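You operate a simulated robot arm through the tools that you are given. There is no shell and no other tool. Be economical: measure what you need, move in short steps, check, and stop when the job is done.

Carry out the task below with a simulated two-armed robot. There is one attempt and no reset: what you move stays moved.

## Task
Stand the flanged tube flange down on the tube test stand, clamp it, then open the test air.
Fine: it stands flange up, so pass it to the other hand to turn it over; no air before the clamp. Set down upright: flanged tube.

The check looks at the end state, three seconds after you hand in, the way a careful person would. Anything else that was tipped, shoved, dropped, spilled or broken makes it a failure.

## Robot
Two 7-joint arms with two-finger parallel grippers on one trunk, on a base that drives. Base frame: it is fixed to the floor where the robot stands at the start and does not move with it; the origin is under the middle of the robot, x ahead of it, y to its left, z up; the surface under the hand at the start is at about z = 0.8. Units: m, degrees, N and s.
The left shoulder is at the start at [0.08, 0.131, 0.947], the right one opposite. With the tool pointing down near the work surface each hand reaches from about 0.4 to 0.86 m from the robot's upright axis, wherever it stands, measured 20 degrees to its own side. Places, roughly: air lever of the tube test stand [0.4, 0, 0.8]; clamp lever of the guide block [0.4, -0.6, 0.9]; clamp lever of the tube test stand [0.4, 0.1, 0.8]; seat of the tube test stand [0.5, 0.1, 0.9]; tube test stand [0.5, 0.1, 0.8]. Payload 1.57 kg a hand.
The TCP of each hand is the grasp point between the finger pads, 0.03 m short of the fingertips. In the tool frame z runs along the fingers and y along their closing line. Largest opening 0.11 m; finger width 0.024, thickness 0.012; the body of the gripper, 0.048 by 0.112 m, starts 0.078 m behind the TCP.
Orientation is that of the tool frame in the base frame, as [roll, pitch, yaw] about the fixed x, y, z axes, in that order (R = Rz(yaw) Ry(pitch) Rx(roll)). With the fingers straight down and closing along the base's y, the tool's x points along the base's -x, its y along +y and its z along -z.

## Interface
- The arms move only by the tool step_arm. It takes "left_increments", "right_increments" or both (then of equal length, played together; a hand with none holds still); each is a list of rows, each a list of 2 entries, a list of its own where there are three numbers: the shift along the tool's x, y, z in m, then the turn, a rotation vector about the tool's x, y, z in degrees. In form: [[[tx, ty, tz], [wx, wy, wz]], ...]. A call has 1 to 20 rows; each row is the pose to reach, as a shift and turn from the pose commanded when the call began, along the tool's axes at that moment. "left_fingers" and "right_fingers" are, for a hand that has rows, the gripper command, from -1 (shut) to 1 (fully open), values between in proportion, set as the call begins (left out, the last holds). Rows are played at 5 a second. More than 0.05 m and 8.6 degrees between two rows, or a gripper value outside its range, and nothing of the call is played. A pose out of reach is approached as far as the arm can. The call stops where the force on the tool passes 50 N (or 10 N more than at its start, if that is more) or the arm is blocked; 0.2 s more then pass. The fingers move at their own pace (about 0.108 m/s each) and stop on an object; they squeeze with about 21 N. The grip force told is the motor's: it shows also when the fingers shut on nothing. Time passes only in rows, and 0.2 s behind the last, so rows that repeat a pose let the fingers close. The reply holds the time, the measured pose of the TCP, the force on the tool along the base axes, the opening and the grip force, in the units named above and with some noise, with the torque about the TCP (base axes, N m) and any sound that the robot's microphone picked up.
- Cameras (640 x 400 px; columns grow to the right, rows downward): "scene" is now at [-0.0562, -0.0184, 1.4184]; the picture's right is [-0.31, -0.95, 0.00], its down [-0.53, 0.17, -0.83] and it looks along [0.79, -0.26, -0.56] (base axes); focal length 258 px, centre (320, 200). "left" rides on the left gripper at [0.07, -0.016, -0.141] in its tool frame; the picture's right is [0.23, 0.97, 0.00], its down [-0.86, 0.20, -0.48] and it looks along [-0.47, 0.11, 0.88] (tool axes); focal length 222 px, centre (320, 200). "right" rides on the right gripper at [0.07, 0.016, -0.141] in its tool frame; the picture's right is [-0.23, 0.97, 0.00], its down [-0.86, -0.20, -0.48] and it looks along [-0.47, -0.11, 0.88] (tool axes); focal length 222 px, centre (320, 200).
- capture(camera): a new picture of that camera. No time passes.
- steer(legs): drives the robot by 1 to 6 legs, each [ahead, left, turn to the left] in m, m and degrees, along the robot's own axes; the way and the turn of a leg run together, so that a leg with both is an arc; at most 1.5 m and 180 degrees a leg. The arms and the cameras ride along, it lands a little off, and it stops where it bumps. It gives what a move gives.
- turn_head(pan, tilt): turns the head with the scene camera to pan (to the left, within 109 degrees either way) and tilt (down, from -29 to 69), counted from straight ahead of the robot. It gives what a move gives.
- pixel_to_xyz(camera, pixels): for up to 12 pixels [column, row] of the newest picture of that camera ("zoom" is the newest enlarged one), the place [x, y, z] in the base frame of the surface seen there, good to about 0.003 m, but the place of the scene camera against the robot may be out by one fixed shift of up to 0.012 m in any direction. No time passes.
- close_up(camera, box): a new picture of the part [left, top, right, bottom] of that camera's present view, enlarged. No time passes.
- job_done(): hands the job in; it is judged then, once.

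Work in short steps. Measure before you move; look again where a grasp or a placing could have gone wrong, and mend it. You have 80 turns and 70 pictures in all, those below and enlarged ones among them. Open the grippers and draw the arms clear of the work before you hand the job in, unless the task says otherwise; then end with one line.

The tools are called after "Emit:" by a JSON object that holds its "fn" and its "kwargs". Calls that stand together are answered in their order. step_arm: Moves the arms, as the interface text tells. Its arguments: {"type":"object","properties":{"left_increments":{"type":"array","items":{"type":"array"}},"left_fingers":{"type":"number"},"right_increments":{"type":"array","items":{"type":"array"}},"right_fingers":{"type":"number"}},"required":[]} The other tools are called the same way: steer (legs) drives the base; turn_head (pan, tilt) turns the head that bears the scene camera; capture (camera) takes a picture; pixel_to_xyz (camera, pixels) gives the place of the surface under pixels of a picture; close_up (camera, box) takes an enlarged picture of a part of a camera's view; job_done () hands the job in.

At the start:

```text
time: 0.0
left_ee_pos: [0.5986, 0.3225, 1.167]
left_ee_rot: [180.0, 0.1, -179.9]
left_ft_force: [0.1, -0.1, -1.3]
left_wrist_torque: [-0.02, 0.0, 0.0]
left_finger_gap: 0.1103
left_grip_force: 0.0
right_ee_pos: [0.6055, -0.161, 1.1779]
right_ee_rot: [-179.9, 0.1, -180.0]
right_ft_force: [1.2, 0.0, -0.1]
right_wrist_torque: [-0.02, 0.02, 0.0]
right_finger_gap: 0.11
right_grip_force: 0.1
robot x, y, heading: [0.0007, -0.0007, -0.1]
head pan, tilt: [-17.9, 33.8]
```

scene: 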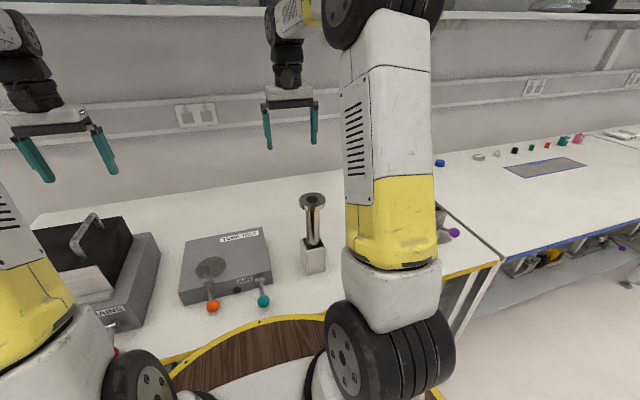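
right: 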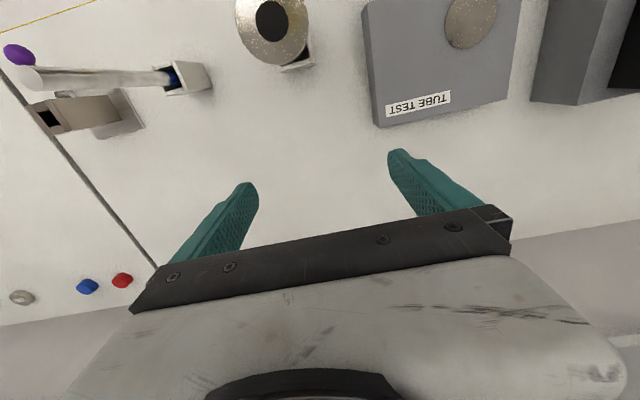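
left: 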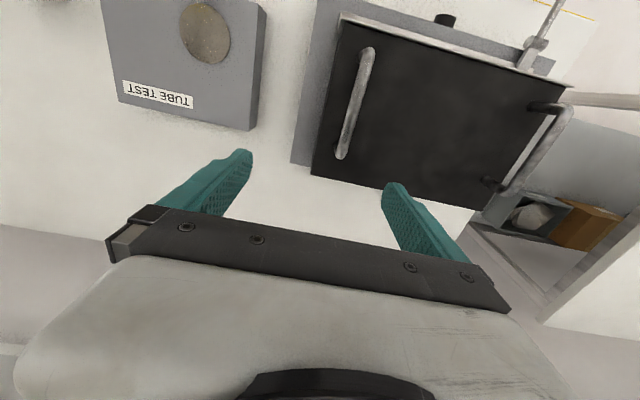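

The scene shows the tube at about (313,225), flange up in a holder block, and the test stand at (225,265) with an orange clamp ball and a teal air ball. I'll enlarge both before measuring.

Emit:
{"fn": "close_up", "kwargs": {"camera": "scene", "box": [160, 180, 352, 320]}}

Emit:
{"fn": "pixel_to_xyz", "kwargs": {"camera": "scene", "pixels": [[303, 201], [325, 201], [313, 196], [313, 207], [313, 225], [313, 250], [313, 271], [210, 267], [212, 306], [263, 300], [225, 285]]}}

```text
2.86 times, centred on (256, 250) of scene
```

zoom: 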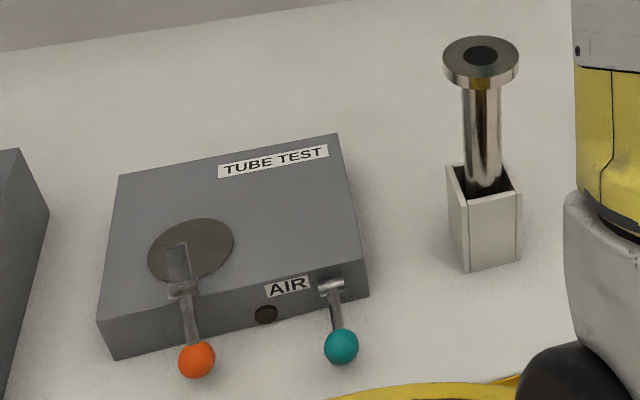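

```text
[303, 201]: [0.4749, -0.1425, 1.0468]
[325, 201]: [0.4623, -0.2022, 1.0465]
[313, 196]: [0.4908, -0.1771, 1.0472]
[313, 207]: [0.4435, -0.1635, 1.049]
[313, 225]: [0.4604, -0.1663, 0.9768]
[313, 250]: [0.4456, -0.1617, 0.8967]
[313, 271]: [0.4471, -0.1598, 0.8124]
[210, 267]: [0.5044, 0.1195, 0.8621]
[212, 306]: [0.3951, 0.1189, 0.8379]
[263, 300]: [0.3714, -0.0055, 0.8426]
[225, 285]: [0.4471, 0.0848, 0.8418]
```

The tube's flange is about 0.06 wide, with its top at z≈1.047, and the tube is about 0.03 across. I need a closer look at the seat and levers.

Emit:
{"fn": "close_up", "kwargs": {"camera": "scene", "box": [190, 245, 286, 315]}}

Emit:
{"fn": "pixel_to_xyz", "kwargs": {"camera": "zoom", "pixels": [[80, 165], [110, 110], [200, 110], [150, 85], [180, 200], [140, 140], [150, 200], [165, 270], [168, 355], [450, 200], [455, 310], [310, 230]]}}

Emit:
{"fn": "close_up", "kwargs": {"camera": "scene", "box": [280, 185, 350, 285]}}

```text
5.71 times, centred on (238, 280) of scene
```

zoom: 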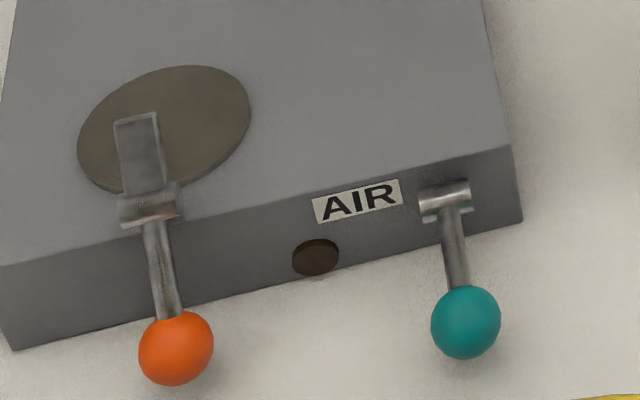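

```text
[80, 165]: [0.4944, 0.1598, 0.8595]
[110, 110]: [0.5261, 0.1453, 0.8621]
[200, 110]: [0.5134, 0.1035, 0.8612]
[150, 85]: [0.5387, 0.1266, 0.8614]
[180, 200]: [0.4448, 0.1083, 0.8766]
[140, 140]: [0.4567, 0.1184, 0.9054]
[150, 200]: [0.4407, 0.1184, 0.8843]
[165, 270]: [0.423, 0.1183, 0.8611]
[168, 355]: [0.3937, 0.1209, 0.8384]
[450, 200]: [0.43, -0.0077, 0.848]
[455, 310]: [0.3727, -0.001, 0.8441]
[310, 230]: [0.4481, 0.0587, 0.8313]
```

```text
4.00 times, centred on (315, 235) of scene
```

zoom: 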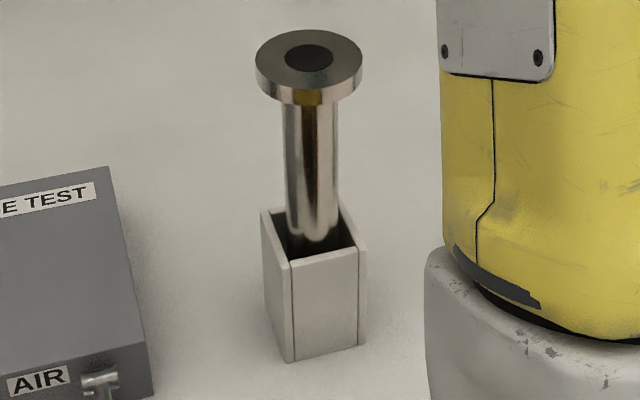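

I have the rough geometry. Now I'll check the same points with the wrist cameras, which don't have the scene camera's fixed offset: the flange at (270,22) in the right picture and the seat at (205,32) in the left.

Emit:
{"fn": "pixel_to_xyz", "kwargs": {"camera": "right", "pixels": [[238, 25], [305, 20], [270, 58], [300, 62], [180, 80], [465, 20], [440, 15], [420, 60]]}}

Emit:
{"fn": "pixel_to_xyz", "kwargs": {"camera": "left", "pixels": [[181, 32], [229, 32], [205, 4], [205, 62], [150, 60], [230, 90], [205, 32]]}}

Emit:
{"fn": "pixel_to_xyz", "kwargs": {"camera": "scene", "pixels": [[260, 228], [184, 241], [305, 245], [325, 246]]}}

```text
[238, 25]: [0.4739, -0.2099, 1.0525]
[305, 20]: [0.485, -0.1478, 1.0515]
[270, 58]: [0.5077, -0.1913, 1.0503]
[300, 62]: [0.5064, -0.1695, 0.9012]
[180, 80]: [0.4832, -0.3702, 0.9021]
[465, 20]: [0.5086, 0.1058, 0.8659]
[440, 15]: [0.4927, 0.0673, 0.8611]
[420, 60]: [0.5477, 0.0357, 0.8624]
```

```text
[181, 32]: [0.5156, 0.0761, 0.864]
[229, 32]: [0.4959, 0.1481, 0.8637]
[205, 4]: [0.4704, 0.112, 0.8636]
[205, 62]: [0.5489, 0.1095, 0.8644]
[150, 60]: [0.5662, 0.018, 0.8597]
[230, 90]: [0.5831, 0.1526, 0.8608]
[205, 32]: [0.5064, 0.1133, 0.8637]
```

```text
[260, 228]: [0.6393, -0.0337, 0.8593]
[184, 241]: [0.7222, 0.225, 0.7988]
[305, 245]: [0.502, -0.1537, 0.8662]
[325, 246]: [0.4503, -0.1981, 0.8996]
```

The right camera puts the flange centre at about (0.479,-0.179) with its top at 1.051. The left camera puts the seat centre at about (0.508,0.112,0.864). An object at right-picture (180,80) may be in the way of a side approach, so I'll measure it and look to the right.

Emit:
{"fn": "pixel_to_xyz", "kwargs": {"camera": "right", "pixels": [[20, 55], [25, 80], [100, 75], [160, 75], [190, 70], [205, 85], [80, 110], [120, 110], [140, 125]]}}

Emit:
{"fn": "close_up", "kwargs": {"camera": "right", "box": [0, 0, 320, 200]}}

Emit:
{"fn": "pixel_to_xyz", "kwargs": {"camera": "scene", "pixels": [[455, 232], [440, 215], [80, 225], [60, 270], [95, 290], [130, 250]]}}

```text
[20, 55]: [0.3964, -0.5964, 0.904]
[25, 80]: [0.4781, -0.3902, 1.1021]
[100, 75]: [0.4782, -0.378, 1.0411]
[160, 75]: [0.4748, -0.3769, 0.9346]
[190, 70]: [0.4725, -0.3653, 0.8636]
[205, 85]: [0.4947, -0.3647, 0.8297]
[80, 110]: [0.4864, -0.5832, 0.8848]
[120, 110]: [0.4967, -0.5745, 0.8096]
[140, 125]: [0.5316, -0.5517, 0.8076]
```

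```text
2.00 times, centred on (160, 100) of right
```

zoom: 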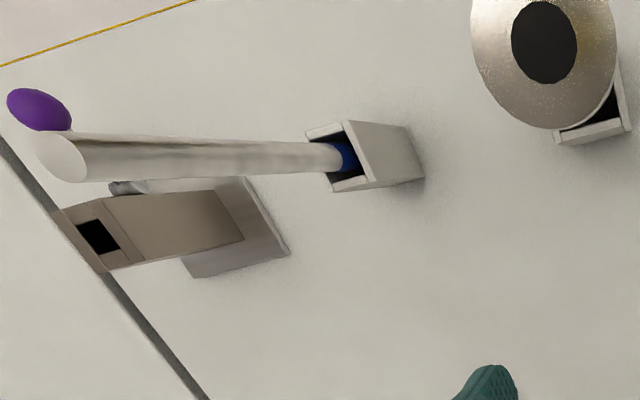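

```text
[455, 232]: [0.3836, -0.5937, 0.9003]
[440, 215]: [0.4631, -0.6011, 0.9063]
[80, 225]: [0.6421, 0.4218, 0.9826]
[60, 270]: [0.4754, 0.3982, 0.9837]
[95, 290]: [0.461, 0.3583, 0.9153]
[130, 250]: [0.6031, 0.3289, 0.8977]
```

A second tall cylinder stands at (0.478,-0.378) up to z≈1.10, so reaching in from the right side is blocked. I'll come at the tube from the front, with the tool pointing +x. To make room for the wrist I back the robot off 0.2 m first; both hands are at z>1.14, well clear.

Emit:
{"fn": "steer", "kwargs": {"legs": [[-0.2, 0, 0]]}}

```text
time: 1.6
left_ee_pos: [0.3969, 0.3247, 1.1662]
left_ee_rot: [-180.0, 0.0, -179.8]
left_ft_force: [0.4, -0.2, 0.7]
left_wrist_torque: [-0.02, -0.01, 0.01]
left_finger_gap: 0.1102
left_grip_force: 0.0
right_ee_pos: [0.409, -0.1586, 1.1773]
right_ee_rot: [180.0, 0.0, -179.7]
right_ft_force: [0.2, 0.2, -0.5]
right_wrist_torque: [0.01, 0.02, 0.01]
right_finger_gap: 0.1099
right_grip_force: 0.1
robot x, y, heading: [-0.2004, -0.0025, 0.3]
head pan, tilt: [-17.9, 33.8]
```

The base moved back cleanly. Now I pitch the right hand by -90° about its tool y, so the fingers point +x, and draw it back a little.

Emit:
{"fn": "step_arm", "kwargs": {"right_increments": [[[0.005, 0, 0], [0, -7.5, 0]], [[0.01, 0, 0], [0, -15, 0]], [[0.015, 0, 0], [0, -22.5, 0]], [[0.02, 0, 0], [0, -30, 0]], [[0.025, 0, 0], [0, -37.5, 0]], [[0.03, 0, 0], [0, -45, 0]], [[0.035, 0, 0], [0, -52.5, 0]], [[0.04, 0, 0], [0, -60, 0]], [[0.045, 0, 0], [0, -67.5, 0]], [[0.05, 0, 0], [0, -75, 0]], [[0.055, 0, 0], [0, -82.5, 0]], [[0.06, 0, 0], [0, -90, 0]], [[0.06, 0, 0], [0, -90, 0]]], "right_fingers": 1}}

```text
time: 4.6
left_ee_pos: [0.3962, 0.3257, 1.1671]
left_ee_rot: [180.0, 0.0, -179.7]
left_ft_force: [-0.9, -1.4, 0.5]
left_wrist_torque: [0.06, -0.01, -0.02]
left_finger_gap: 0.1101
left_grip_force: 0.0
right_ee_pos: [0.3906, -0.2276, 1.1895]
right_ee_rot: [-176.0, 88.8, 176.7]
right_ft_force: [-0.4, 0.0, 0.9]
right_wrist_torque: [-0.01, -0.02, 0.07]
right_finger_gap: 0.1102
right_grip_force: 0.1
right hand out of reach, approached as far as the arm can: row 8, 10, 11, 12, 13
robot x, y, heading: [-0.1992, 0.001, 0.3]
head pan, tilt: [-17.9, 33.8]
stopped in row 13 (right hand): the arm was blocked; the commanded pose is now the measured one
```

The hand points forward but hit its limits up close and high. It's at (0.391,-0.228,1.190) with about 7° of yaw error. I bring it down to grasp height in front of the tube and take out the yaw.

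Emit:
{"fn": "step_arm", "kwargs": {"right_increments": [[[0.04, 0.008, -0.004], [-1.2, 0, 0]], [[0.08, 0.016, -0.007], [-2.4, 0, 0]], [[0.12, 0.023, -0.011], [-3.6, 0, 0]], [[0.16, 0.03, -0.014], [-4.8, 0, 0]], [[0.2, 0.037, -0.018], [-6, 0, 0]], [[0.23, 0.042, -0.02], [-7.3, 0, 0]], [[0.2545, 0.0462, -0.0217], [-7.3, 0, 0]], [[0.2545, 0.0462, -0.0217], [-7.3, 0, 0]]]}}

```text
time: 6.4
left_ee_pos: [0.3958, 0.3271, 1.1669]
left_ee_rot: [-180.0, 0.0, -179.7]
left_ft_force: [0.2, -0.3, 0.1]
left_wrist_torque: [0.01, 0.01, 0.02]
left_finger_gap: 0.1099
left_grip_force: 0.0
right_ee_pos: [0.4045, -0.2117, 1.1063]
right_ee_rot: [179.5, 83.7, -180.0]
right_ft_force: [-0.3, 0.2, -0.4]
right_wrist_torque: [-0.01, -0.02, 0.0]
right_finger_gap: 0.1099
right_grip_force: 0.0
right hand out of reach, approached as far as the arm can: row 1, 2, 3, 4, 5, 6, 7, 8
robot x, y, heading: [-0.2011, -0.0043, 0.3]
head pan, tilt: [-17.9, 33.8]
```

The pose in front of the tube is still too close for the folded arm. I back off another 0.15 m and then reach forward.

Emit:
{"fn": "steer", "kwargs": {"legs": [[-0.15, 0, 0]]}}

Emit:
{"fn": "step_arm", "kwargs": {"right_increments": [[[0.02, 0.005, 0.02], [0, -1, 0]], [[0.05, 0.01, 0.045], [0, -2, 0]], [[0.08, 0.015, 0.07], [0, -4, 0]], [[0.11, 0.02, 0.085], [0, -6, 0]], [[0.14, 0.025, 0.1], [0, -6.3, 0]], [[0.17, 0.032, 0.11], [0, -6.3, 0]], [[0.17, 0.032, 0.11], [0, -6.3, 0]]]}}

```text
time: 7.8
left_ee_pos: [0.2486, 0.3268, 1.1656]
left_ee_rot: [-180.0, 0.0, -179.7]
left_ft_force: [0.8, -0.3, 0.4]
left_wrist_torque: [-0.01, 0.0, -0.03]
left_finger_gap: 0.1102
left_grip_force: 0.0
right_ee_pos: [0.2554, -0.2127, 1.1073]
right_ee_rot: [179.5, 83.8, -179.8]
right_ft_force: [0.2, -0.3, 0.2]
right_wrist_torque: [-0.02, 0.02, -0.03]
right_finger_gap: 0.1099
right_grip_force: 0.0
robot x, y, heading: [-0.3469, -0.0016, 0.3]
head pan, tilt: [-17.9, 33.8]
```

```text
time: 9.3
left_ee_pos: [0.2488, 0.3258, 1.1657]
left_ee_rot: [-180.0, 0.0, -179.6]
left_ft_force: [0.1, -0.4, -0.5]
left_wrist_torque: [0.03, -0.01, -0.02]
left_finger_gap: 0.1099
left_grip_force: 0.0
right_ee_pos: [0.3549, -0.2148, 1.0989]
right_ee_rot: [178.7, 82.6, -178.9]
right_ft_force: [0.5, 0.2, -0.3]
right_wrist_torque: [-0.03, -0.05, 0.01]
right_finger_gap: 0.1099
right_grip_force: 0.0
right hand out of reach, approached as far as the arm can: row 1, 2, 3, 4, 5, 6, 7
robot x, y, heading: [-0.349, 0.0005, 0.6]
head pan, tilt: [-17.9, 33.8]
```

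The arm stays elbow-up, so a level forward tool isn't possible at low height, and the command has run ahead of the arm. New plan: grip with the tool leaning about 45° forward and down, which suits this arm. First I step the command back up and lean it down to resynchronise.

Emit:
{"fn": "step_arm", "kwargs": {"right_increments": [[[-0.045, 0, 0], [0, 8, 0]], [[-0.09, 0, 0], [0, 16, 0]], [[-0.135, 0, 0], [0, 24, 0]], [[-0.18, 0, 0], [0, 32, 0]], [[-0.225, 0, 0], [0, 40, 0]], [[-0.225, 0, 0], [0, 40, 0]]]}}

```text
time: 10.8
left_ee_pos: [0.2474, 0.3249, 1.1646]
left_ee_rot: [180.0, 0.0, -179.7]
left_ft_force: [-0.5, 0.0, 0.6]
left_wrist_torque: [-0.01, -0.02, 0.03]
left_finger_gap: 0.1098
left_grip_force: 0.1
right_ee_pos: [0.3794, -0.2177, 1.317]
right_ee_rot: [179.7, 42.7, -177.9]
right_ft_force: [0.2, -0.2, 0.4]
right_wrist_torque: [0.02, 0.0, -0.01]
right_finger_gap: 0.1102
right_grip_force: 0.0
right hand out of reach, approached as far as the arm can: row 5, 6
robot x, y, heading: [-0.3499, -0.0003, 0.3]
head pan, tilt: [-17.9, 33.8]
```

Now synced: right TCP is at (0.379,-0.218,1.317), leaning 43°. I bring it down to (0.36,-0.18,0.945) in front of the tube, leaning about 50°.

Emit:
{"fn": "step_arm", "kwargs": {"right_increments": [[[0.027, 0.004, 0.026], [0, -0.7, 0]], [[0.054, 0.008, 0.052], [0, -1.4, 0]], [[0.08, 0.012, 0.078], [0, -2.1, 0]], [[0.107, 0.016, 0.104], [0, -2.8, 0]], [[0.134, 0.02, 0.13], [0, -3.5, 0]], [[0.16, 0.024, 0.156], [0, -4.2, 0]], [[0.187, 0.028, 0.182], [0, -4.9, 0]], [[0.214, 0.032, 0.208], [0, -5.6, 0]], [[0.24, 0.036, 0.234], [0, -6.3, 0]], [[0.267, 0.04, 0.26], [0, -7, 0]], [[0.267, 0.04, 0.26], [0, -7, 0]]]}}

```text
time: 13.2
left_ee_pos: [0.2485, 0.3247, 1.1658]
left_ee_rot: [179.9, 0.0, -179.7]
left_ft_force: [0.4, 0.2, 0.4]
left_wrist_torque: [0.02, 0.01, -0.03]
left_finger_gap: 0.1099
left_grip_force: 0.0
right_ee_pos: [0.3565, -0.1761, 0.9426]
right_ee_rot: [179.8, 49.5, -177.9]
right_ft_force: [-0.2, 0.3, -1.2]
right_wrist_torque: [-0.01, -0.02, 0.01]
right_finger_gap: 0.1099
right_grip_force: 0.0
robot x, y, heading: [-0.348, -0.0019, 0.2]
head pan, tilt: [-17.9, 33.8]
```

It reached (0.357,-0.176,0.943) leaning 49.5°. I'll look with the right camera and the scene to fix the tube axis before sliding in.

Emit:
{"fn": "capture", "kwargs": {"camera": "right"}}

Emit:
{"fn": "capture", "kwargs": {"camera": "scene"}}

```text
62 pictures are left
```

right: 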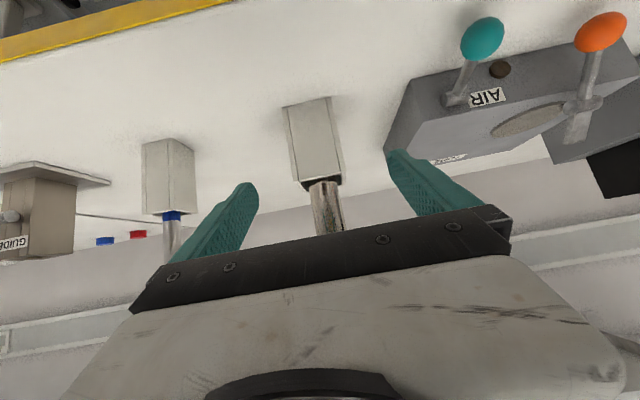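

```text
61 pictures are left
```

scene: 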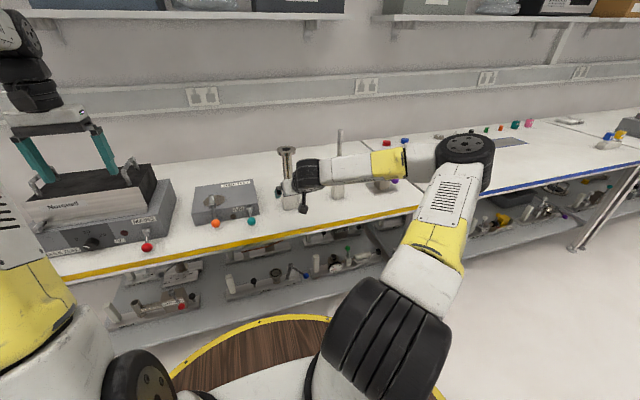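

The forearm passes near the plunger rod at scene (338,165), so I'll measure the forearm and rod before sliding forward. I'll also measure the tube and holder.

Emit:
{"fn": "pixel_to_xyz", "kwargs": {"camera": "scene", "pixels": [[338, 135], [338, 150], [340, 168], [372, 163], [395, 160], [430, 158], [463, 145], [318, 172], [288, 148], [430, 245]]}}

Emit:
{"fn": "pixel_to_xyz", "kwargs": {"camera": "right", "pixels": [[313, 195], [325, 190], [336, 188], [318, 222], [330, 222], [341, 222], [290, 140], [315, 140], [338, 140]]}}

Emit:
{"fn": "close_up", "kwargs": {"camera": "scene", "box": [250, 110, 500, 230]}}

```text
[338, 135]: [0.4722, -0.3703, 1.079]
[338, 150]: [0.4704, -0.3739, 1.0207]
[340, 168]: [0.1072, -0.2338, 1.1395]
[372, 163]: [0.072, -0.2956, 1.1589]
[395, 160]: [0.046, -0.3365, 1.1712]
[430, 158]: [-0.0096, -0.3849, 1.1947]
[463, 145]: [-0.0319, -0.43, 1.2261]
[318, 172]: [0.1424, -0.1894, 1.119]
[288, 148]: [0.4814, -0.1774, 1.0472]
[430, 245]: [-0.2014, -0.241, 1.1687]
```

```text
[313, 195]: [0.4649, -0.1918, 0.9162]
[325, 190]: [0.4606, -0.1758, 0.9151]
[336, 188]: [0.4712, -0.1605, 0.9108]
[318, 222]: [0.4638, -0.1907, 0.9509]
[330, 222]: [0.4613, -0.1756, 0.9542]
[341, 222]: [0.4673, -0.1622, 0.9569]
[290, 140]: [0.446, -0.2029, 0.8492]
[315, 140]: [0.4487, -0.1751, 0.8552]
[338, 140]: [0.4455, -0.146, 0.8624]
```

```text
2.56 times, centred on (375, 170) of scene
```

zoom: 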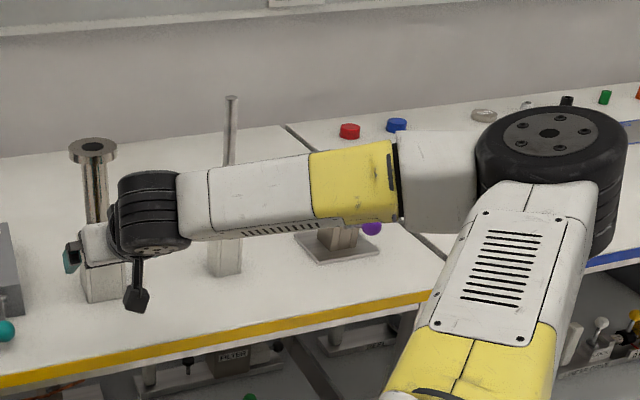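

The forearm is at x≈0.1, well clear of the rod. The tube axis is at (0.477,-0.1765) with radius 0.0155, and my y already matches. I slide forward 0.12 m with the fingers open.

Emit:
{"fn": "step_arm", "kwargs": {"right_increments": [[[-0.02, -0.001, 0.0226], [0.8, 0, 0.7]], [[-0.04, -0.0025, 0.0452], [1.6, 0, 1.36]], [[-0.06, -0.0035, 0.068], [1.6, 0, 1.36]], [[-0.0797, -0.0045, 0.0903], [1.6, 0, 1.36]], [[-0.0797, -0.0045, 0.0903], [1.6, 0, 1.36]]], "right_fingers": 1}}

Emit:
{"fn": "capture", "kwargs": {"camera": "right"}}

```text
time: 14.3
left_ee_pos: [0.2472, 0.3256, 1.1658]
left_ee_rot: [-180.0, 0.1, -179.7]
left_ft_force: [-0.6, -0.3, -0.3]
left_wrist_torque: [-0.04, 0.01, 0.03]
left_finger_gap: 0.1102
left_grip_force: 0.0
right_ee_pos: [0.4389, -0.1782, 0.946]
right_ee_rot: [179.5, 49.7, 179.9]
right_ft_force: [0.4, -0.3, -0.4]
right_wrist_torque: [-0.01, 0.02, 0.04]
right_finger_gap: 0.1099
right_grip_force: 0.0
right hand out of reach, approached as far as the arm can: row 3, 4, 5
robot x, y, heading: [-0.35, -0.0024, 0.5]
head pan, tilt: [-17.9, 33.8]
```

```text
59 pictures are left
```

right: 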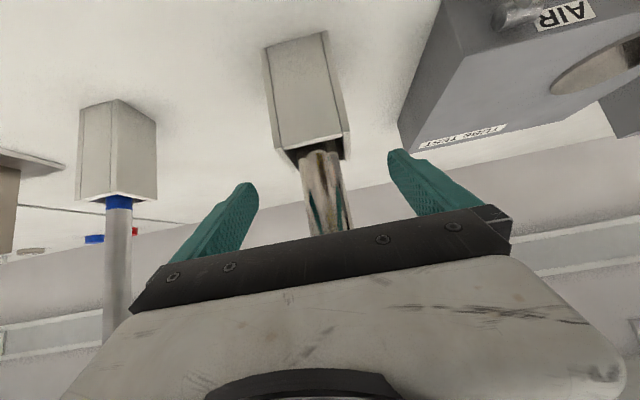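

The arm ran out of reach at x=0.439, and the tube is centred between the fingers. A short base drive of 0.04 m ahead closes the gap.

Emit:
{"fn": "steer", "kwargs": {"legs": [[0.04, 0, 0]]}}

Emit:
{"fn": "capture", "kwargs": {"camera": "right"}}

```text
time: 15.2
left_ee_pos: [0.2888, 0.327, 1.1668]
left_ee_rot: [-180.0, 0.1, -179.6]
left_ft_force: [0.0, 0.3, -0.4]
left_wrist_torque: [-0.01, -0.01, -0.03]
left_finger_gap: 0.11
left_grip_force: 0.0
right_ee_pos: [0.4803, -0.1779, 0.9458]
right_ee_rot: [179.6, 49.7, -179.9]
right_ft_force: [-0.7, 1.4, -0.4]
right_wrist_torque: [-0.02, -0.01, -0.01]
right_finger_gap: 0.1098
right_grip_force: 0.1
robot x, y, heading: [-0.3075, 0.001, 0.4]
head pan, tilt: [-17.9, 33.8]
```

```text
58 pictures are left
```

right: 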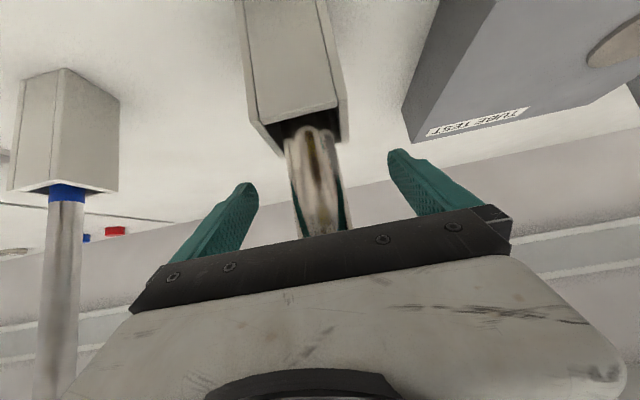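

TCP is at (0.480,-0.178,0.946), on the tube axis within 3 mm. I close the fingers.

Emit:
{"fn": "step_arm", "kwargs": {"right_increments": [[[0, 0, 0], [0, 0, 0]], [[0, 0, 0], [0, 0, 0]], [[0, 0, 0], [0, 0, 0]], [[0, 0, 0], [0, 0, 0]]], "right_fingers": -1}}

```text
time: 16.2
left_ee_pos: [0.2892, 0.3268, 1.1662]
left_ee_rot: [180.0, 0.0, -179.6]
left_ft_force: [-0.8, 0.9, -0.7]
left_wrist_torque: [0.01, -0.02, 0.0]
left_finger_gap: 0.11
left_grip_force: 0.1
right_ee_pos: [0.4804, -0.1779, 0.9461]
right_ee_rot: [179.6, 49.7, -179.8]
right_ft_force: [-0.1, -2.2, 0.3]
right_wrist_torque: [-0.25, 0.03, 0.0]
right_finger_gap: 0.0372
right_grip_force: 21.0
robot x, y, heading: [-0.3079, -0.0015, 0.1]
head pan, tilt: [-17.9, 33.8]
```

The grip holds: gap 0.037 at 21 N. I test-lift 0.04 m straight up and check for deviation before lifting on.

Emit:
{"fn": "step_arm", "kwargs": {"right_increments": [[[-0.0153, 0, -0.0129], [0, 0, 0]], [[-0.0305, 0, -0.0259], [0, 0, 0]], [[-0.0305, 0, -0.0259], [0, 0, 0]]]}}

Emit:
{"fn": "capture", "kwargs": {"camera": "right"}}

```text
time: 17.0
left_ee_pos: [0.2894, 0.3264, 1.1666]
left_ee_rot: [-180.0, 0.0, -179.5]
left_ft_force: [0.7, -0.5, 0.1]
left_wrist_torque: [-0.03, 0.03, 0.0]
left_finger_gap: 0.1099
left_grip_force: 0.1
right_ee_pos: [0.476, -0.1806, 0.9855]
right_ee_rot: [179.5, 49.6, -179.9]
right_ft_force: [-0.7, 0.0, -6.1]
right_wrist_torque: [-0.04, -0.01, 0.0]
right_finger_gap: 0.0372
right_grip_force: 20.7
right hand out of reach, approached as far as the arm can: row 2, 3
robot x, y, heading: [-0.3058, -0.0024, 0.6]
head pan, tilt: [-17.9, 33.8]
```

```text
57 pictures are left
```

right: 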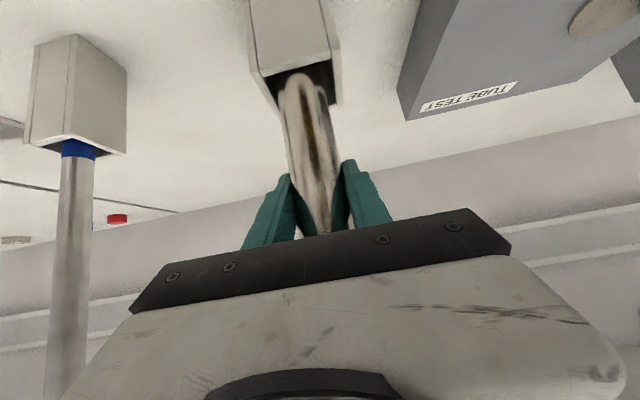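

It's lifting (about 6 N of weight), but the reach limit pulls it 4 mm back. I nudge the base 8 mm ahead and keep lifting in small steps.

Emit:
{"fn": "steer", "kwargs": {"legs": [[0.008, 0, 0]]}}

Emit:
{"fn": "step_arm", "kwargs": {"right_increments": [[[-0.0115, 0, -0.0097], [0, 0, 0]], [[-0.0229, 0, -0.0194], [0, 0, 0]], [[-0.0305, 0, -0.0259], [0, 0, 0]], [[-0.0305, 0, -0.0259], [0, 0, 0]]]}}

```text
time: 17.8
left_ee_pos: [0.2982, 0.3258, 1.1648]
left_ee_rot: [179.9, 0.0, -179.6]
left_ft_force: [0.2, -0.6, -0.7]
left_wrist_torque: [-0.01, 0.03, -0.03]
left_finger_gap: 0.1097
left_grip_force: 0.1
right_ee_pos: [0.4837, -0.18, 0.9852]
right_ee_rot: [179.6, 49.6, -179.9]
right_ft_force: [-0.6, -1.4, -5.4]
right_wrist_torque: [0.03, 0.0, -0.02]
right_finger_gap: 0.037
right_grip_force: 20.7
robot x, y, heading: [-0.2957, 0.0031, 0.4]
head pan, tilt: [-17.9, 33.8]
```

```text
time: 18.8
left_ee_pos: [0.2963, 0.3258, 1.1655]
left_ee_rot: [180.0, 0.0, -179.6]
left_ft_force: [-0.9, -0.2, 0.0]
left_wrist_torque: [0.02, 0.0, -0.01]
left_finger_gap: 0.1098
left_grip_force: 0.0
right_ee_pos: [0.4848, -0.1853, 1.0261]
right_ee_rot: [179.5, 49.6, -179.9]
right_ft_force: [-0.9, 1.8, -5.1]
right_wrist_torque: [0.2, 0.04, -0.03]
right_finger_gap: 0.0371
right_grip_force: 20.6
right hand out of reach, approached as far as the arm can: row 2, 3, 4
robot x, y, heading: [-0.2981, -0.0016, 0.5]
head pan, tilt: [-17.9, 33.8]
```

At z=1.026 the hand has drifted to y=-0.185 with a slight side contact. I nudge the base 8 mm left and 2 mm back, then lift on.

Emit:
{"fn": "steer", "kwargs": {"legs": [[-0.002, 0.008, 0]]}}

Emit:
{"fn": "step_arm", "kwargs": {"right_increments": [[[-0.0115, 0.001, -0.0097], [0, 0, 0]], [[-0.0229, 0.002, -0.0194], [0, 0, 0]], [[-0.0305, 0.003, -0.0259], [0, 0, 0]], [[-0.0305, 0.003, -0.0259], [0, 0, 0]]]}}

Emit:
{"fn": "capture", "kwargs": {"camera": "right"}}

```text
time: 19.5
left_ee_pos: [0.2948, 0.3335, 1.1647]
left_ee_rot: [-180.0, 0.0, -179.6]
left_ft_force: [-1.0, -0.5, 0.1]
left_wrist_torque: [-0.02, 0.0, 0.01]
left_finger_gap: 0.11
left_grip_force: 0.0
right_ee_pos: [0.4836, -0.1779, 1.0259]
right_ee_rot: [179.6, 49.6, -179.9]
right_ft_force: [0.2, -0.9, -5.4]
right_wrist_torque: [0.01, -0.05, 0.0]
right_finger_gap: 0.0369
right_grip_force: 20.7
robot x, y, heading: [-0.2991, 0.0058, 0.3]
head pan, tilt: [-17.9, 33.8]
```

```text
time: 20.5
left_ee_pos: [0.2947, 0.3337, 1.1648]
left_ee_rot: [-180.0, 0.1, -179.6]
left_ft_force: [-0.4, -0.4, 0.1]
left_wrist_torque: [0.0, 0.02, 0.04]
left_finger_gap: 0.11
left_grip_force: 0.1
right_ee_pos: [0.4817, -0.1824, 1.0607]
right_ee_rot: [179.5, 49.6, -179.8]
right_ft_force: [-0.8, 0.3, -5.5]
right_wrist_torque: [-0.04, -0.07, 0.01]
right_finger_gap: 0.037
right_grip_force: 20.8
right hand out of reach, approached as far as the arm can: row 3, 4
robot x, y, heading: [-0.2993, 0.0046, 0.3]
head pan, tilt: [-17.9, 33.8]
```

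```text
56 pictures are left
```

right: 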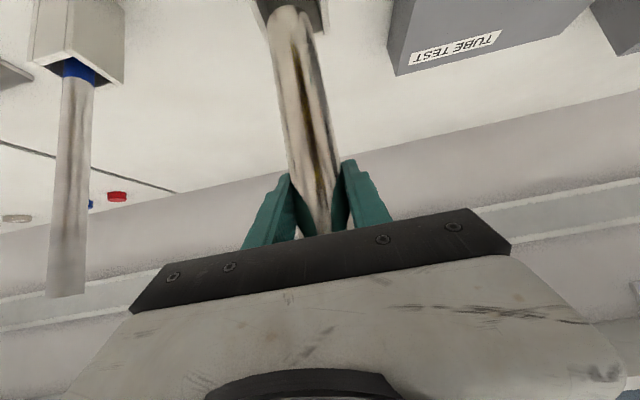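

It's up 0.115 m and the tail may still be inside the holder at the top of the picture. I nudge left again, lift another 0.04 m and look from the scene camera.

Emit:
{"fn": "steer", "kwargs": {"legs": [[0.003, 0.006, 0]]}}

Emit:
{"fn": "step_arm", "kwargs": {"right_increments": [[[-0.0115, 0.001, -0.0097], [0, 0, 0]], [[-0.0229, 0.002, -0.0194], [0, 0, 0]], [[-0.0305, 0.003, -0.0259], [0, 0, 0]], [[-0.0305, 0.003, -0.0259], [0, 0, 0]]]}}

Emit:
{"fn": "close_up", "kwargs": {"camera": "scene", "box": [220, 80, 380, 240]}}

```text
time: 21.2
left_ee_pos: [0.2988, 0.341, 1.1657]
left_ee_rot: [-180.0, 0.0, -179.6]
left_ft_force: [-0.5, 0.3, 0.3]
left_wrist_torque: [0.01, 0.0, 0.01]
left_finger_gap: 0.11
left_grip_force: 0.0
right_ee_pos: [0.4847, -0.1767, 1.0609]
right_ee_rot: [179.6, 49.6, -179.8]
right_ft_force: [-0.2, 0.1, -5.3]
right_wrist_torque: [0.01, 0.0, 0.01]
right_finger_gap: 0.0372
right_grip_force: 20.6
robot x, y, heading: [-0.2977, 0.0137, 0.4]
head pan, tilt: [-17.9, 33.8]
```

```text
time: 22.2
left_ee_pos: [0.2969, 0.3405, 1.1654]
left_ee_rot: [180.0, 0.0, -179.6]
left_ft_force: [0.5, 0.7, 0.0]
left_wrist_torque: [0.01, 0.0, 0.0]
left_finger_gap: 0.1102
left_grip_force: 0.0
right_ee_pos: [0.4841, -0.1767, 1.1022]
right_ee_rot: [179.6, 49.6, -179.8]
right_ft_force: [-0.3, -0.8, -6.2]
right_wrist_torque: [0.0, 0.01, -0.02]
right_finger_gap: 0.0367
right_grip_force: 21.2
right hand out of reach, approached as far as the arm can: row 3, 4
robot x, y, heading: [-0.2984, 0.014, 0.2]
head pan, tilt: [-17.9, 33.8]
```

```text
2.50 times, centred on (300, 160) of scene
```

zoom: 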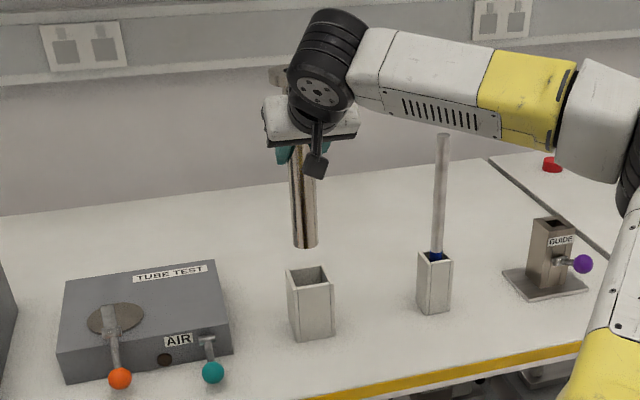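

The tube is clear of the holder and hangs vertical. I measure the tail end at zoom (305,243) and the tube surface.

Emit:
{"fn": "pixel_to_xyz", "kwargs": {"camera": "zoom", "pixels": [[305, 243], [305, 200], [293, 200], [317, 200], [275, 72], [304, 270], [113, 315], [120, 378], [213, 372]]}}

```text
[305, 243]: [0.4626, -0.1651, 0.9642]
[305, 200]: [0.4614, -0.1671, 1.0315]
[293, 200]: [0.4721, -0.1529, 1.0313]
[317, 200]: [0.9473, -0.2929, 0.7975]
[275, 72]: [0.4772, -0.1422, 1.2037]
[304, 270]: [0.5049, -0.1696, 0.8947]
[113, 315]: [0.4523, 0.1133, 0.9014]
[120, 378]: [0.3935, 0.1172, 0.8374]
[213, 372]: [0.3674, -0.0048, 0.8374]
```

Tail end is 0.135 m below the grip and the flange top 0.105 m above it. Now I move the right hand to the handover pose near (0.27,-0.05,1.2). It turns 120° about base (1,1,-1), so the tube lies level with its tail to the left and the hand leans in from the right.

Emit:
{"fn": "step_arm", "kwargs": {"right_increments": [[[0.004, 0.0079, -0.0142], [0.5, 4.3, 6.1]], [[0.008, 0.0159, -0.0283], [1.0, 8.7, 12.2]], [[0.012, 0.0238, -0.0425], [1.5, 13.0, 18.3]], [[0.016, 0.0318, -0.0566], [2.0, 17.3, 24.4]], [[0.02, 0.0397, -0.0708], [2.5, 21.7, 30.5]], [[0.024, 0.0476, -0.0849], [3.0, 26.0, 36.6]], [[0.028, 0.0556, -0.0991], [3.5, 30.3, 42.7]], [[0.032, 0.0635, -0.1132], [4.0, 34.6, 48.8]]]}}

Emit:
{"fn": "capture", "kwargs": {"camera": "scene"}}

```text
time: 24.1
left_ee_pos: [0.298, 0.34, 1.1657]
left_ee_rot: [-180.0, -0.1, -179.6]
left_ft_force: [-0.2, -0.7, 0.5]
left_wrist_torque: [0.04, 0.0, 0.01]
left_finger_gap: 0.1101
left_grip_force: 0.1
right_ee_pos: [0.3724, -0.1701, 1.1426]
right_ee_rot: [160.3, 6.0, 134.8]
right_ft_force: [-0.8, 0.3, -5.3]
right_wrist_torque: [0.0, -0.08, 0.0]
right_finger_gap: 0.0369
right_grip_force: 21.4
right hand out of reach, approached as far as the arm can: row 1, 2, 3, 4, 5, 6, 7, 8
robot x, y, heading: [-0.2998, 0.0138, 0.2]
head pan, tilt: [-17.9, 33.8]
```

```text
54 pictures are left
```

scene: 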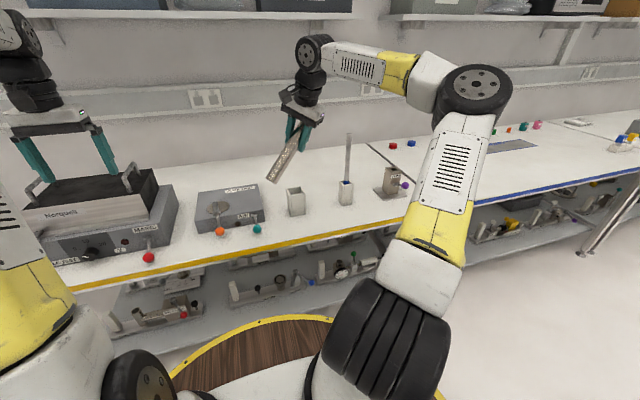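

Orientation tracks (the tube now leans with its tail down-left), though y lagged at -0.17. I continue the second half of the turn while moving back and left.

Emit:
{"fn": "step_arm", "kwargs": {"right_increments": [[[0.017, 0.005, -0.008], [0.5, 4.3, 6.1]], [[0.034, 0.009, -0.016], [1.0, 8.7, 12.2]], [[0.051, 0.014, -0.024], [1.5, 13.0, 18.3]], [[0.068, 0.018, -0.032], [2.0, 17.3, 24.4]], [[0.085, 0.023, -0.04], [2.5, 21.7, 30.5]], [[0.102, 0.028, -0.048], [3.0, 26.0, 36.6]], [[0.119, 0.033, -0.056], [3.5, 30.3, 42.7]], [[0.135, 0.037, -0.0626], [4.0, 34.6, 48.8]], [[0.135, 0.037, -0.0626], [4.0, 34.6, 48.8]]]}}

Emit:
{"fn": "capture", "kwargs": {"camera": "scene"}}

```text
time: 26.1
left_ee_pos: [0.2981, 0.3393, 1.1655]
left_ee_rot: [179.9, 0.1, -179.6]
left_ft_force: [0.8, -0.6, 0.3]
left_wrist_torque: [0.01, 0.0, -0.01]
left_finger_gap: 0.11
left_grip_force: 0.1
right_ee_pos: [0.2834, -0.0605, 1.1982]
right_ee_rot: [-179.8, -40.6, 90.3]
right_ft_force: [0.6, 0.2, -5.5]
right_wrist_torque: [-0.07, 0.0, 0.03]
right_finger_gap: 0.0369
right_grip_force: 20.8
right hand out of reach, approached as far as the arm can: row 3
robot x, y, heading: [-0.2995, 0.0155, 0.3]
head pan, tilt: [-17.9, 33.8]
```

```text
53 pictures are left
```

scene: 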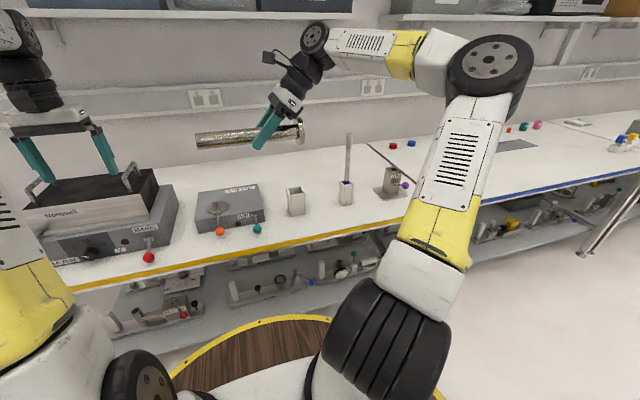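

The handover pose was reached and the tube looks level, from (200,138) to (303,130). I'll measure its axis.

Emit:
{"fn": "close_up", "kwargs": {"camera": "scene", "box": [180, 90, 320, 170]}}

Emit:
{"fn": "pixel_to_xyz", "kwargs": {"camera": "scene", "pixels": [[199, 137], [205, 137], [215, 133], [215, 137], [215, 141], [235, 136], [250, 134], [280, 133], [290, 132], [302, 128]]}}

```text
4.57 times, centred on (250, 130) of scene
```

zoom: 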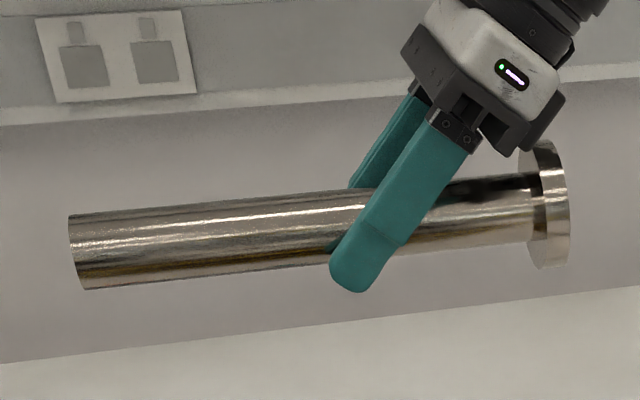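

```text
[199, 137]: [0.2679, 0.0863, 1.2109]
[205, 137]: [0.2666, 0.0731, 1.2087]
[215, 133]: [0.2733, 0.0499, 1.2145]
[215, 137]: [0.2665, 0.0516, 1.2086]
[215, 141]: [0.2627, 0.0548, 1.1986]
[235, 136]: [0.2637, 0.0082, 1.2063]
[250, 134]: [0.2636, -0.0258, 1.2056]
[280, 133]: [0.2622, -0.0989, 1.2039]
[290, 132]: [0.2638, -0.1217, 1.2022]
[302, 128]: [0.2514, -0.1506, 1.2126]
```

Axis at z≈1.198, tail end at y≈0.08. Now I bring the left hand to a standoff at (0.283,0.20,1.30), mirrored: fingers pointing right and down at 45°, closing along x.

Emit:
{"fn": "step_arm", "kwargs": {"left_increments": [[[0.001, -0.011, -0.0103], [2.7, 2.7, -6.5]], [[0.002, -0.021, -0.0206], [5.4, 5.4, -13.1]], [[0.003, -0.032, -0.031], [8.1, 8.1, -19.6]], [[0.005, -0.043, -0.041], [10.8, 10.8, -26.1]], [[0.006, -0.053, -0.0515], [13.5, 13.5, -32.7]], [[0.007, -0.064, -0.062], [16.2, 16.2, -39.2]], [[0.008, -0.075, -0.072], [19.0, 19.0, -45.7]], [[0.009, -0.086, -0.082], [21.7, 21.7, -52.2]], [[0.01, -0.096, -0.093], [24.4, 24.4, -58.8]], [[0.012, -0.107, -0.103], [27.1, 27.1, -65.3]], [[0.013, -0.118, -0.113], [29.8, 29.8, -71.8]], [[0.014, -0.128, -0.124], [32.5, 32.5, -78.4]], [[0.015, -0.139, -0.134], [35.2, 35.2, -84.9]], [[0.015, -0.139, -0.134], [35.2, 35.2, -84.9]]], "left_fingers": 1}}

```text
time: 29.1
left_ee_pos: [0.2834, 0.2011, 1.2995]
left_ee_rot: [-180.0, -45.0, -89.7]
left_ft_force: [0.0, 0.2, -0.5]
left_wrist_torque: [0.02, -0.03, -0.01]
left_finger_gap: 0.11
left_grip_force: 0.1
right_ee_pos: [0.2832, -0.0592, 1.1971]
right_ee_rot: [-180.0, -40.5, 90.4]
right_ft_force: [0.0, -0.8, -5.4]
right_wrist_torque: [-0.04, 0.0, -0.03]
right_finger_gap: 0.0367
right_grip_force: 20.7
robot x, y, heading: [-0.2987, 0.012, 0.4]
head pan, tilt: [-17.9, 33.8]
```

The left hand reached the standoff exactly. I check the tube in the left camera before closing in.

Emit:
{"fn": "capture", "kwargs": {"camera": "left"}}

```text
51 pictures are left
```

left: 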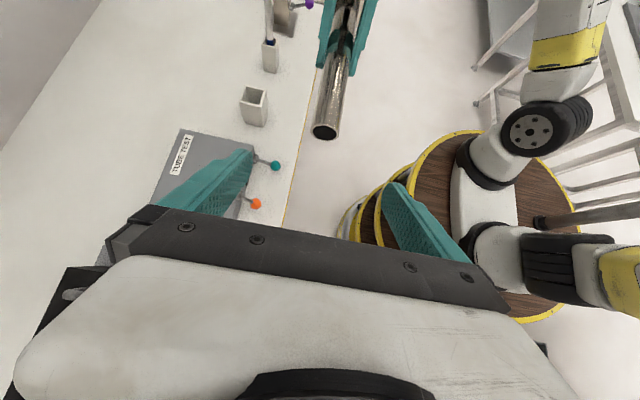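

The tube's tail at (325,132) lies between the fingers. I'll measure its edges for the axis.

Emit:
{"fn": "pixel_to_xyz", "kwargs": {"camera": "left", "pixels": [[315, 131], [337, 132], [326, 126], [332, 100], [336, 85], [322, 90], [344, 90], [343, 60]]}}

```text
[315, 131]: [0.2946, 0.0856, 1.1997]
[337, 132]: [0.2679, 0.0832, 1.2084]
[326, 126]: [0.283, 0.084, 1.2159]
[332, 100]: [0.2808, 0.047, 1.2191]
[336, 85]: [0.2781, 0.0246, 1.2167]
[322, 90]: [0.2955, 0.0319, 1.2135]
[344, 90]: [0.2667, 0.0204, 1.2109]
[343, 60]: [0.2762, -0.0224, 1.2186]
```

Axis at about (0.281, z 1.199). I move in along the tool to (0.281,0.038,1.199), 0.097 m from the right grip, with the left fingers open.

Emit:
{"fn": "step_arm", "kwargs": {"left_increments": [[[0.0442, 0.0024, 0.02], [0, 0, 0]], [[0.0442, 0.0024, 0.055], [0, 0, 0]], [[0.0442, 0.0024, 0.09], [0, 0, 0]], [[0.0442, 0.0024, 0.125], [0, 0, 0]], [[0.0442, 0.0024, 0.16], [0, 0, 0]], [[0.0442, 0.0024, 0.1863], [0, 0, 0]], [[0.0442, 0.0024, 0.1863], [0, 0, 0]]]}}

Emit:
{"fn": "capture", "kwargs": {"camera": "scene"}}

```text
time: 30.6
left_ee_pos: [0.2809, 0.038, 1.2019]
left_ee_rot: [179.9, -45.0, -89.7]
left_ft_force: [-0.5, 0.2, -0.4]
left_wrist_torque: [-0.01, -0.01, -0.04]
left_finger_gap: 0.11
left_grip_force: 0.1
right_ee_pos: [0.2828, -0.0599, 1.1983]
right_ee_rot: [179.9, -40.6, 90.4]
right_ft_force: [-0.3, -0.1, -4.0]
right_wrist_torque: [0.0, -0.02, 0.01]
right_finger_gap: 0.037
right_grip_force: 21.0
robot x, y, heading: [-0.294, 0.0142, 0.4]
head pan, tilt: [-17.9, 33.8]
```

```text
50 pictures are left
```

scene: 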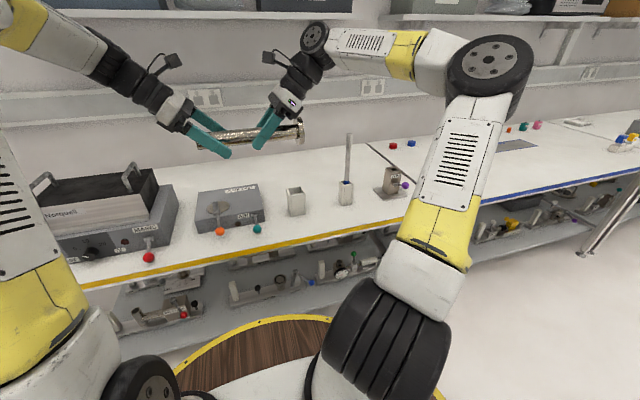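

The fingers straddle the tail as intended. I close the left hand on it while the right still holds.

Emit:
{"fn": "step_arm", "kwargs": {"left_increments": [[[0, 0, 0], [0, 0, 0]], [[0, 0, 0], [0, 0, 0]], [[0, 0, 0], [0, 0, 0]], [[0, 0, 0], [0, 0, 0]]], "left_fingers": -1}}

Emit:
{"fn": "close_up", "kwargs": {"camera": "scene", "box": [160, 70, 320, 170]}}

```text
time: 31.6
left_ee_pos: [0.2818, 0.0387, 1.2021]
left_ee_rot: [180.0, -45.1, -89.5]
left_ft_force: [7.5, -0.6, -0.3]
left_wrist_torque: [0.04, -0.08, 0.42]
left_finger_gap: 0.0372
left_grip_force: 20.9
right_ee_pos: [0.2825, -0.0596, 1.1984]
right_ee_rot: [179.9, -40.5, 90.4]
right_ft_force: [-7.7, 0.3, -3.4]
right_wrist_torque: [0.08, 0.04, 0.33]
right_finger_gap: 0.0369
right_grip_force: 21.1
robot x, y, heading: [-0.2941, 0.0164, 0.2]
head pan, tilt: [-17.9, 33.8]
```

```text
4.00 times, centred on (240, 120) of scene
```

zoom: 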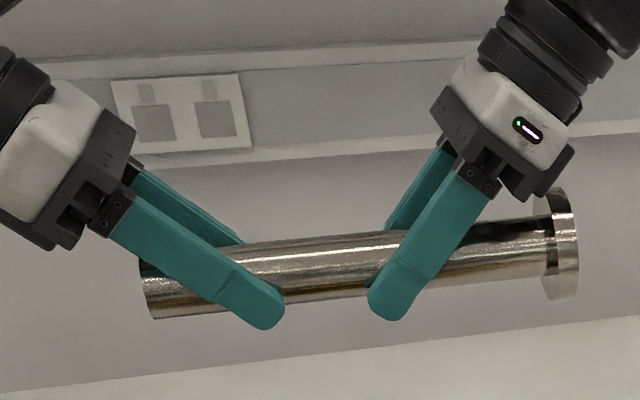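

Both hands hold. The tube's centre of mass sits near the right grip, so releasing now would make it pivot in the left pads. Instead I swing the flange down while both hold: the right hand goes along an arc about the left grip and the left hand turns toward vertical. First part.

Emit:
{"fn": "step_arm", "kwargs": {"left_increments": [[[0, 0, 0], [0, -3.5, 0]], [[0, 0, 0], [0, -7, 0]], [[0, 0, 0], [0, -10.5, 0]], [[0, 0, 0], [0, -14, 0]], [[0, 0, 0], [0, -14, 0]]], "right_increments": [[[-0.0073, 0, 0.0105], [0, 1.2, 0]], [[-0.0131, 0, 0.0219], [0, 2.4, 0]], [[-0.0174, 0, 0.0341], [0, 3.6, 0]], [[-0.0201, 0, 0.0466], [0, 4.8, 0]], [[-0.0201, 0, 0.0466], [0, 4.8, 0]]]}}

Emit:
{"fn": "close_up", "kwargs": {"camera": "scene", "box": [160, 60, 320, 180]}}

```text
time: 32.9
left_ee_pos: [0.2817, 0.0402, 1.2018]
left_ee_rot: [-180.0, -30.8, -89.6]
left_ft_force: [9.8, 9.8, -8.7]
left_wrist_torque: [0.55, -0.34, 0.58]
left_finger_gap: 0.0372
left_grip_force: 20.9
right_ee_pos: [0.2828, -0.0431, 1.1498]
right_ee_rot: [-179.9, -45.3, 90.3]
right_ft_force: [-10.1, -8.9, 2.5]
right_wrist_torque: [0.55, -0.16, 0.22]
right_finger_gap: 0.0372
right_grip_force: 20.9
robot x, y, heading: [-0.3, 0.0143, 0.6]
head pan, tilt: [-17.9, 33.8]
```

```text
3.33 times, centred on (240, 120) of scene
```

zoom: 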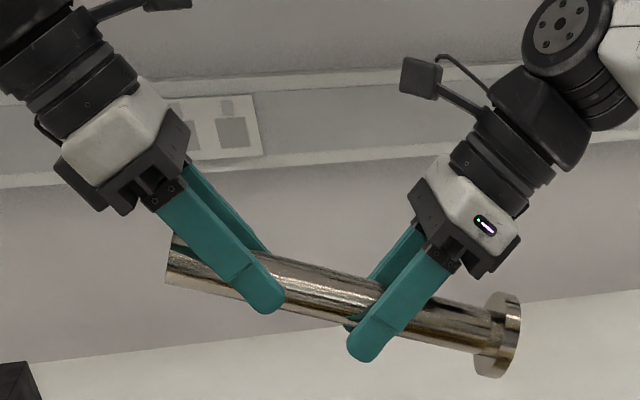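

The tube swings with the hands as planned: the right grip is 32° below level and forces are around 10 N. I continue to about 77°.

Emit:
{"fn": "step_arm", "kwargs": {"left_increments": [[[0, 0, 0], [0, -3.5, 0]], [[0, 0, 0], [0, -7, 0]], [[0, 0, 0], [0, -10.5, 0]], [[0, 0, 0], [0, -14, 0]], [[0, 0, 0], [0, -17.5, 0]], [[0, 0, 0], [0, -21, 0]], [[0, 0, 0], [0, -21, 0]]], "right_increments": [[[-0.0021, 0, 0.0126], [0, 1.2, 0]], [[-0.0025, 0, 0.0254], [0, 2.4, 0]], [[-0.0013, 0, 0.0382], [0, 3.6, 0]], [[0.0017, 0, 0.0507], [0, 4.8, 0]], [[0.0062, 0, 0.0627], [0, 6, 0]], [[0.0122, 0, 0.0739], [0, 7.2, 0]], [[0.0122, 0, 0.0739], [0, 7.2, 0]]]}}

Emit:
{"fn": "close_up", "kwargs": {"camera": "scene", "box": [160, 60, 320, 180]}}

```text
time: 34.5
left_ee_pos: [0.284, 0.0378, 1.1996]
left_ee_rot: [-180.0, -10.0, -89.7]
left_ft_force: [5.5, 11.4, 2.8]
left_wrist_torque: [0.72, -0.21, 0.11]
left_finger_gap: 0.0369
left_grip_force: 20.7
right_ee_pos: [0.2821, 0.0162, 1.1057]
right_ee_rot: [180.0, -52.5, 90.3]
right_ft_force: [-5.1, -10.8, -9.6]
right_wrist_torque: [0.35, -0.28, 0.0]
right_finger_gap: 0.0368
right_grip_force: 21.7
robot x, y, heading: [-0.2985, 0.0116, 0.2]
head pan, tilt: [-17.9, 33.8]
```

```text
3.33 times, centred on (240, 120) of scene
```

zoom: 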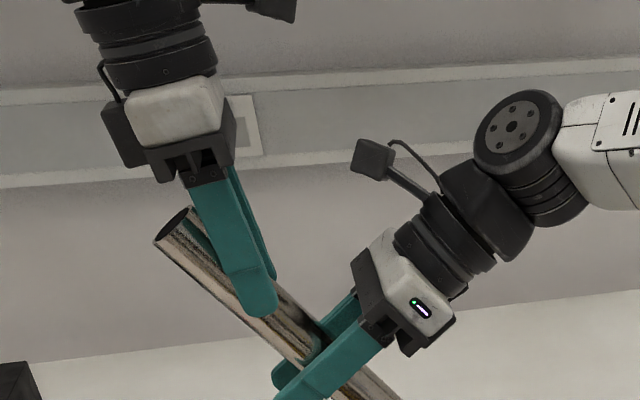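

The tube appears less steep than the line between the two grips, so it may have slid within the pads. I'll measure points along it.

Emit:
{"fn": "pixel_to_xyz", "kwargs": {"camera": "zoom", "pixels": [[170, 238], [195, 262], [205, 240], [230, 290], [260, 325], [290, 345], [305, 320], [345, 385], [375, 385]]}}

Emit:
{"fn": "capture", "kwargs": {"camera": "scene"}}

```text
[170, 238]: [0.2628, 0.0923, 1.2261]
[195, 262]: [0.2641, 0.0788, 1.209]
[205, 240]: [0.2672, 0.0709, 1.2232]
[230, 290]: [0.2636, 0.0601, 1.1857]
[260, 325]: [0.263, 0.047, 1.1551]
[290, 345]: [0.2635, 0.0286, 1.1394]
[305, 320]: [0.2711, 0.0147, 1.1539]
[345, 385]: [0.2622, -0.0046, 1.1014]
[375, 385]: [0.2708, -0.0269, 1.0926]
```

```text
46 pictures are left
```

scene: 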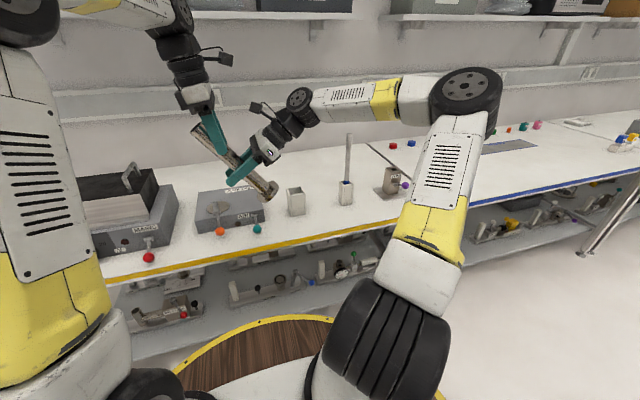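

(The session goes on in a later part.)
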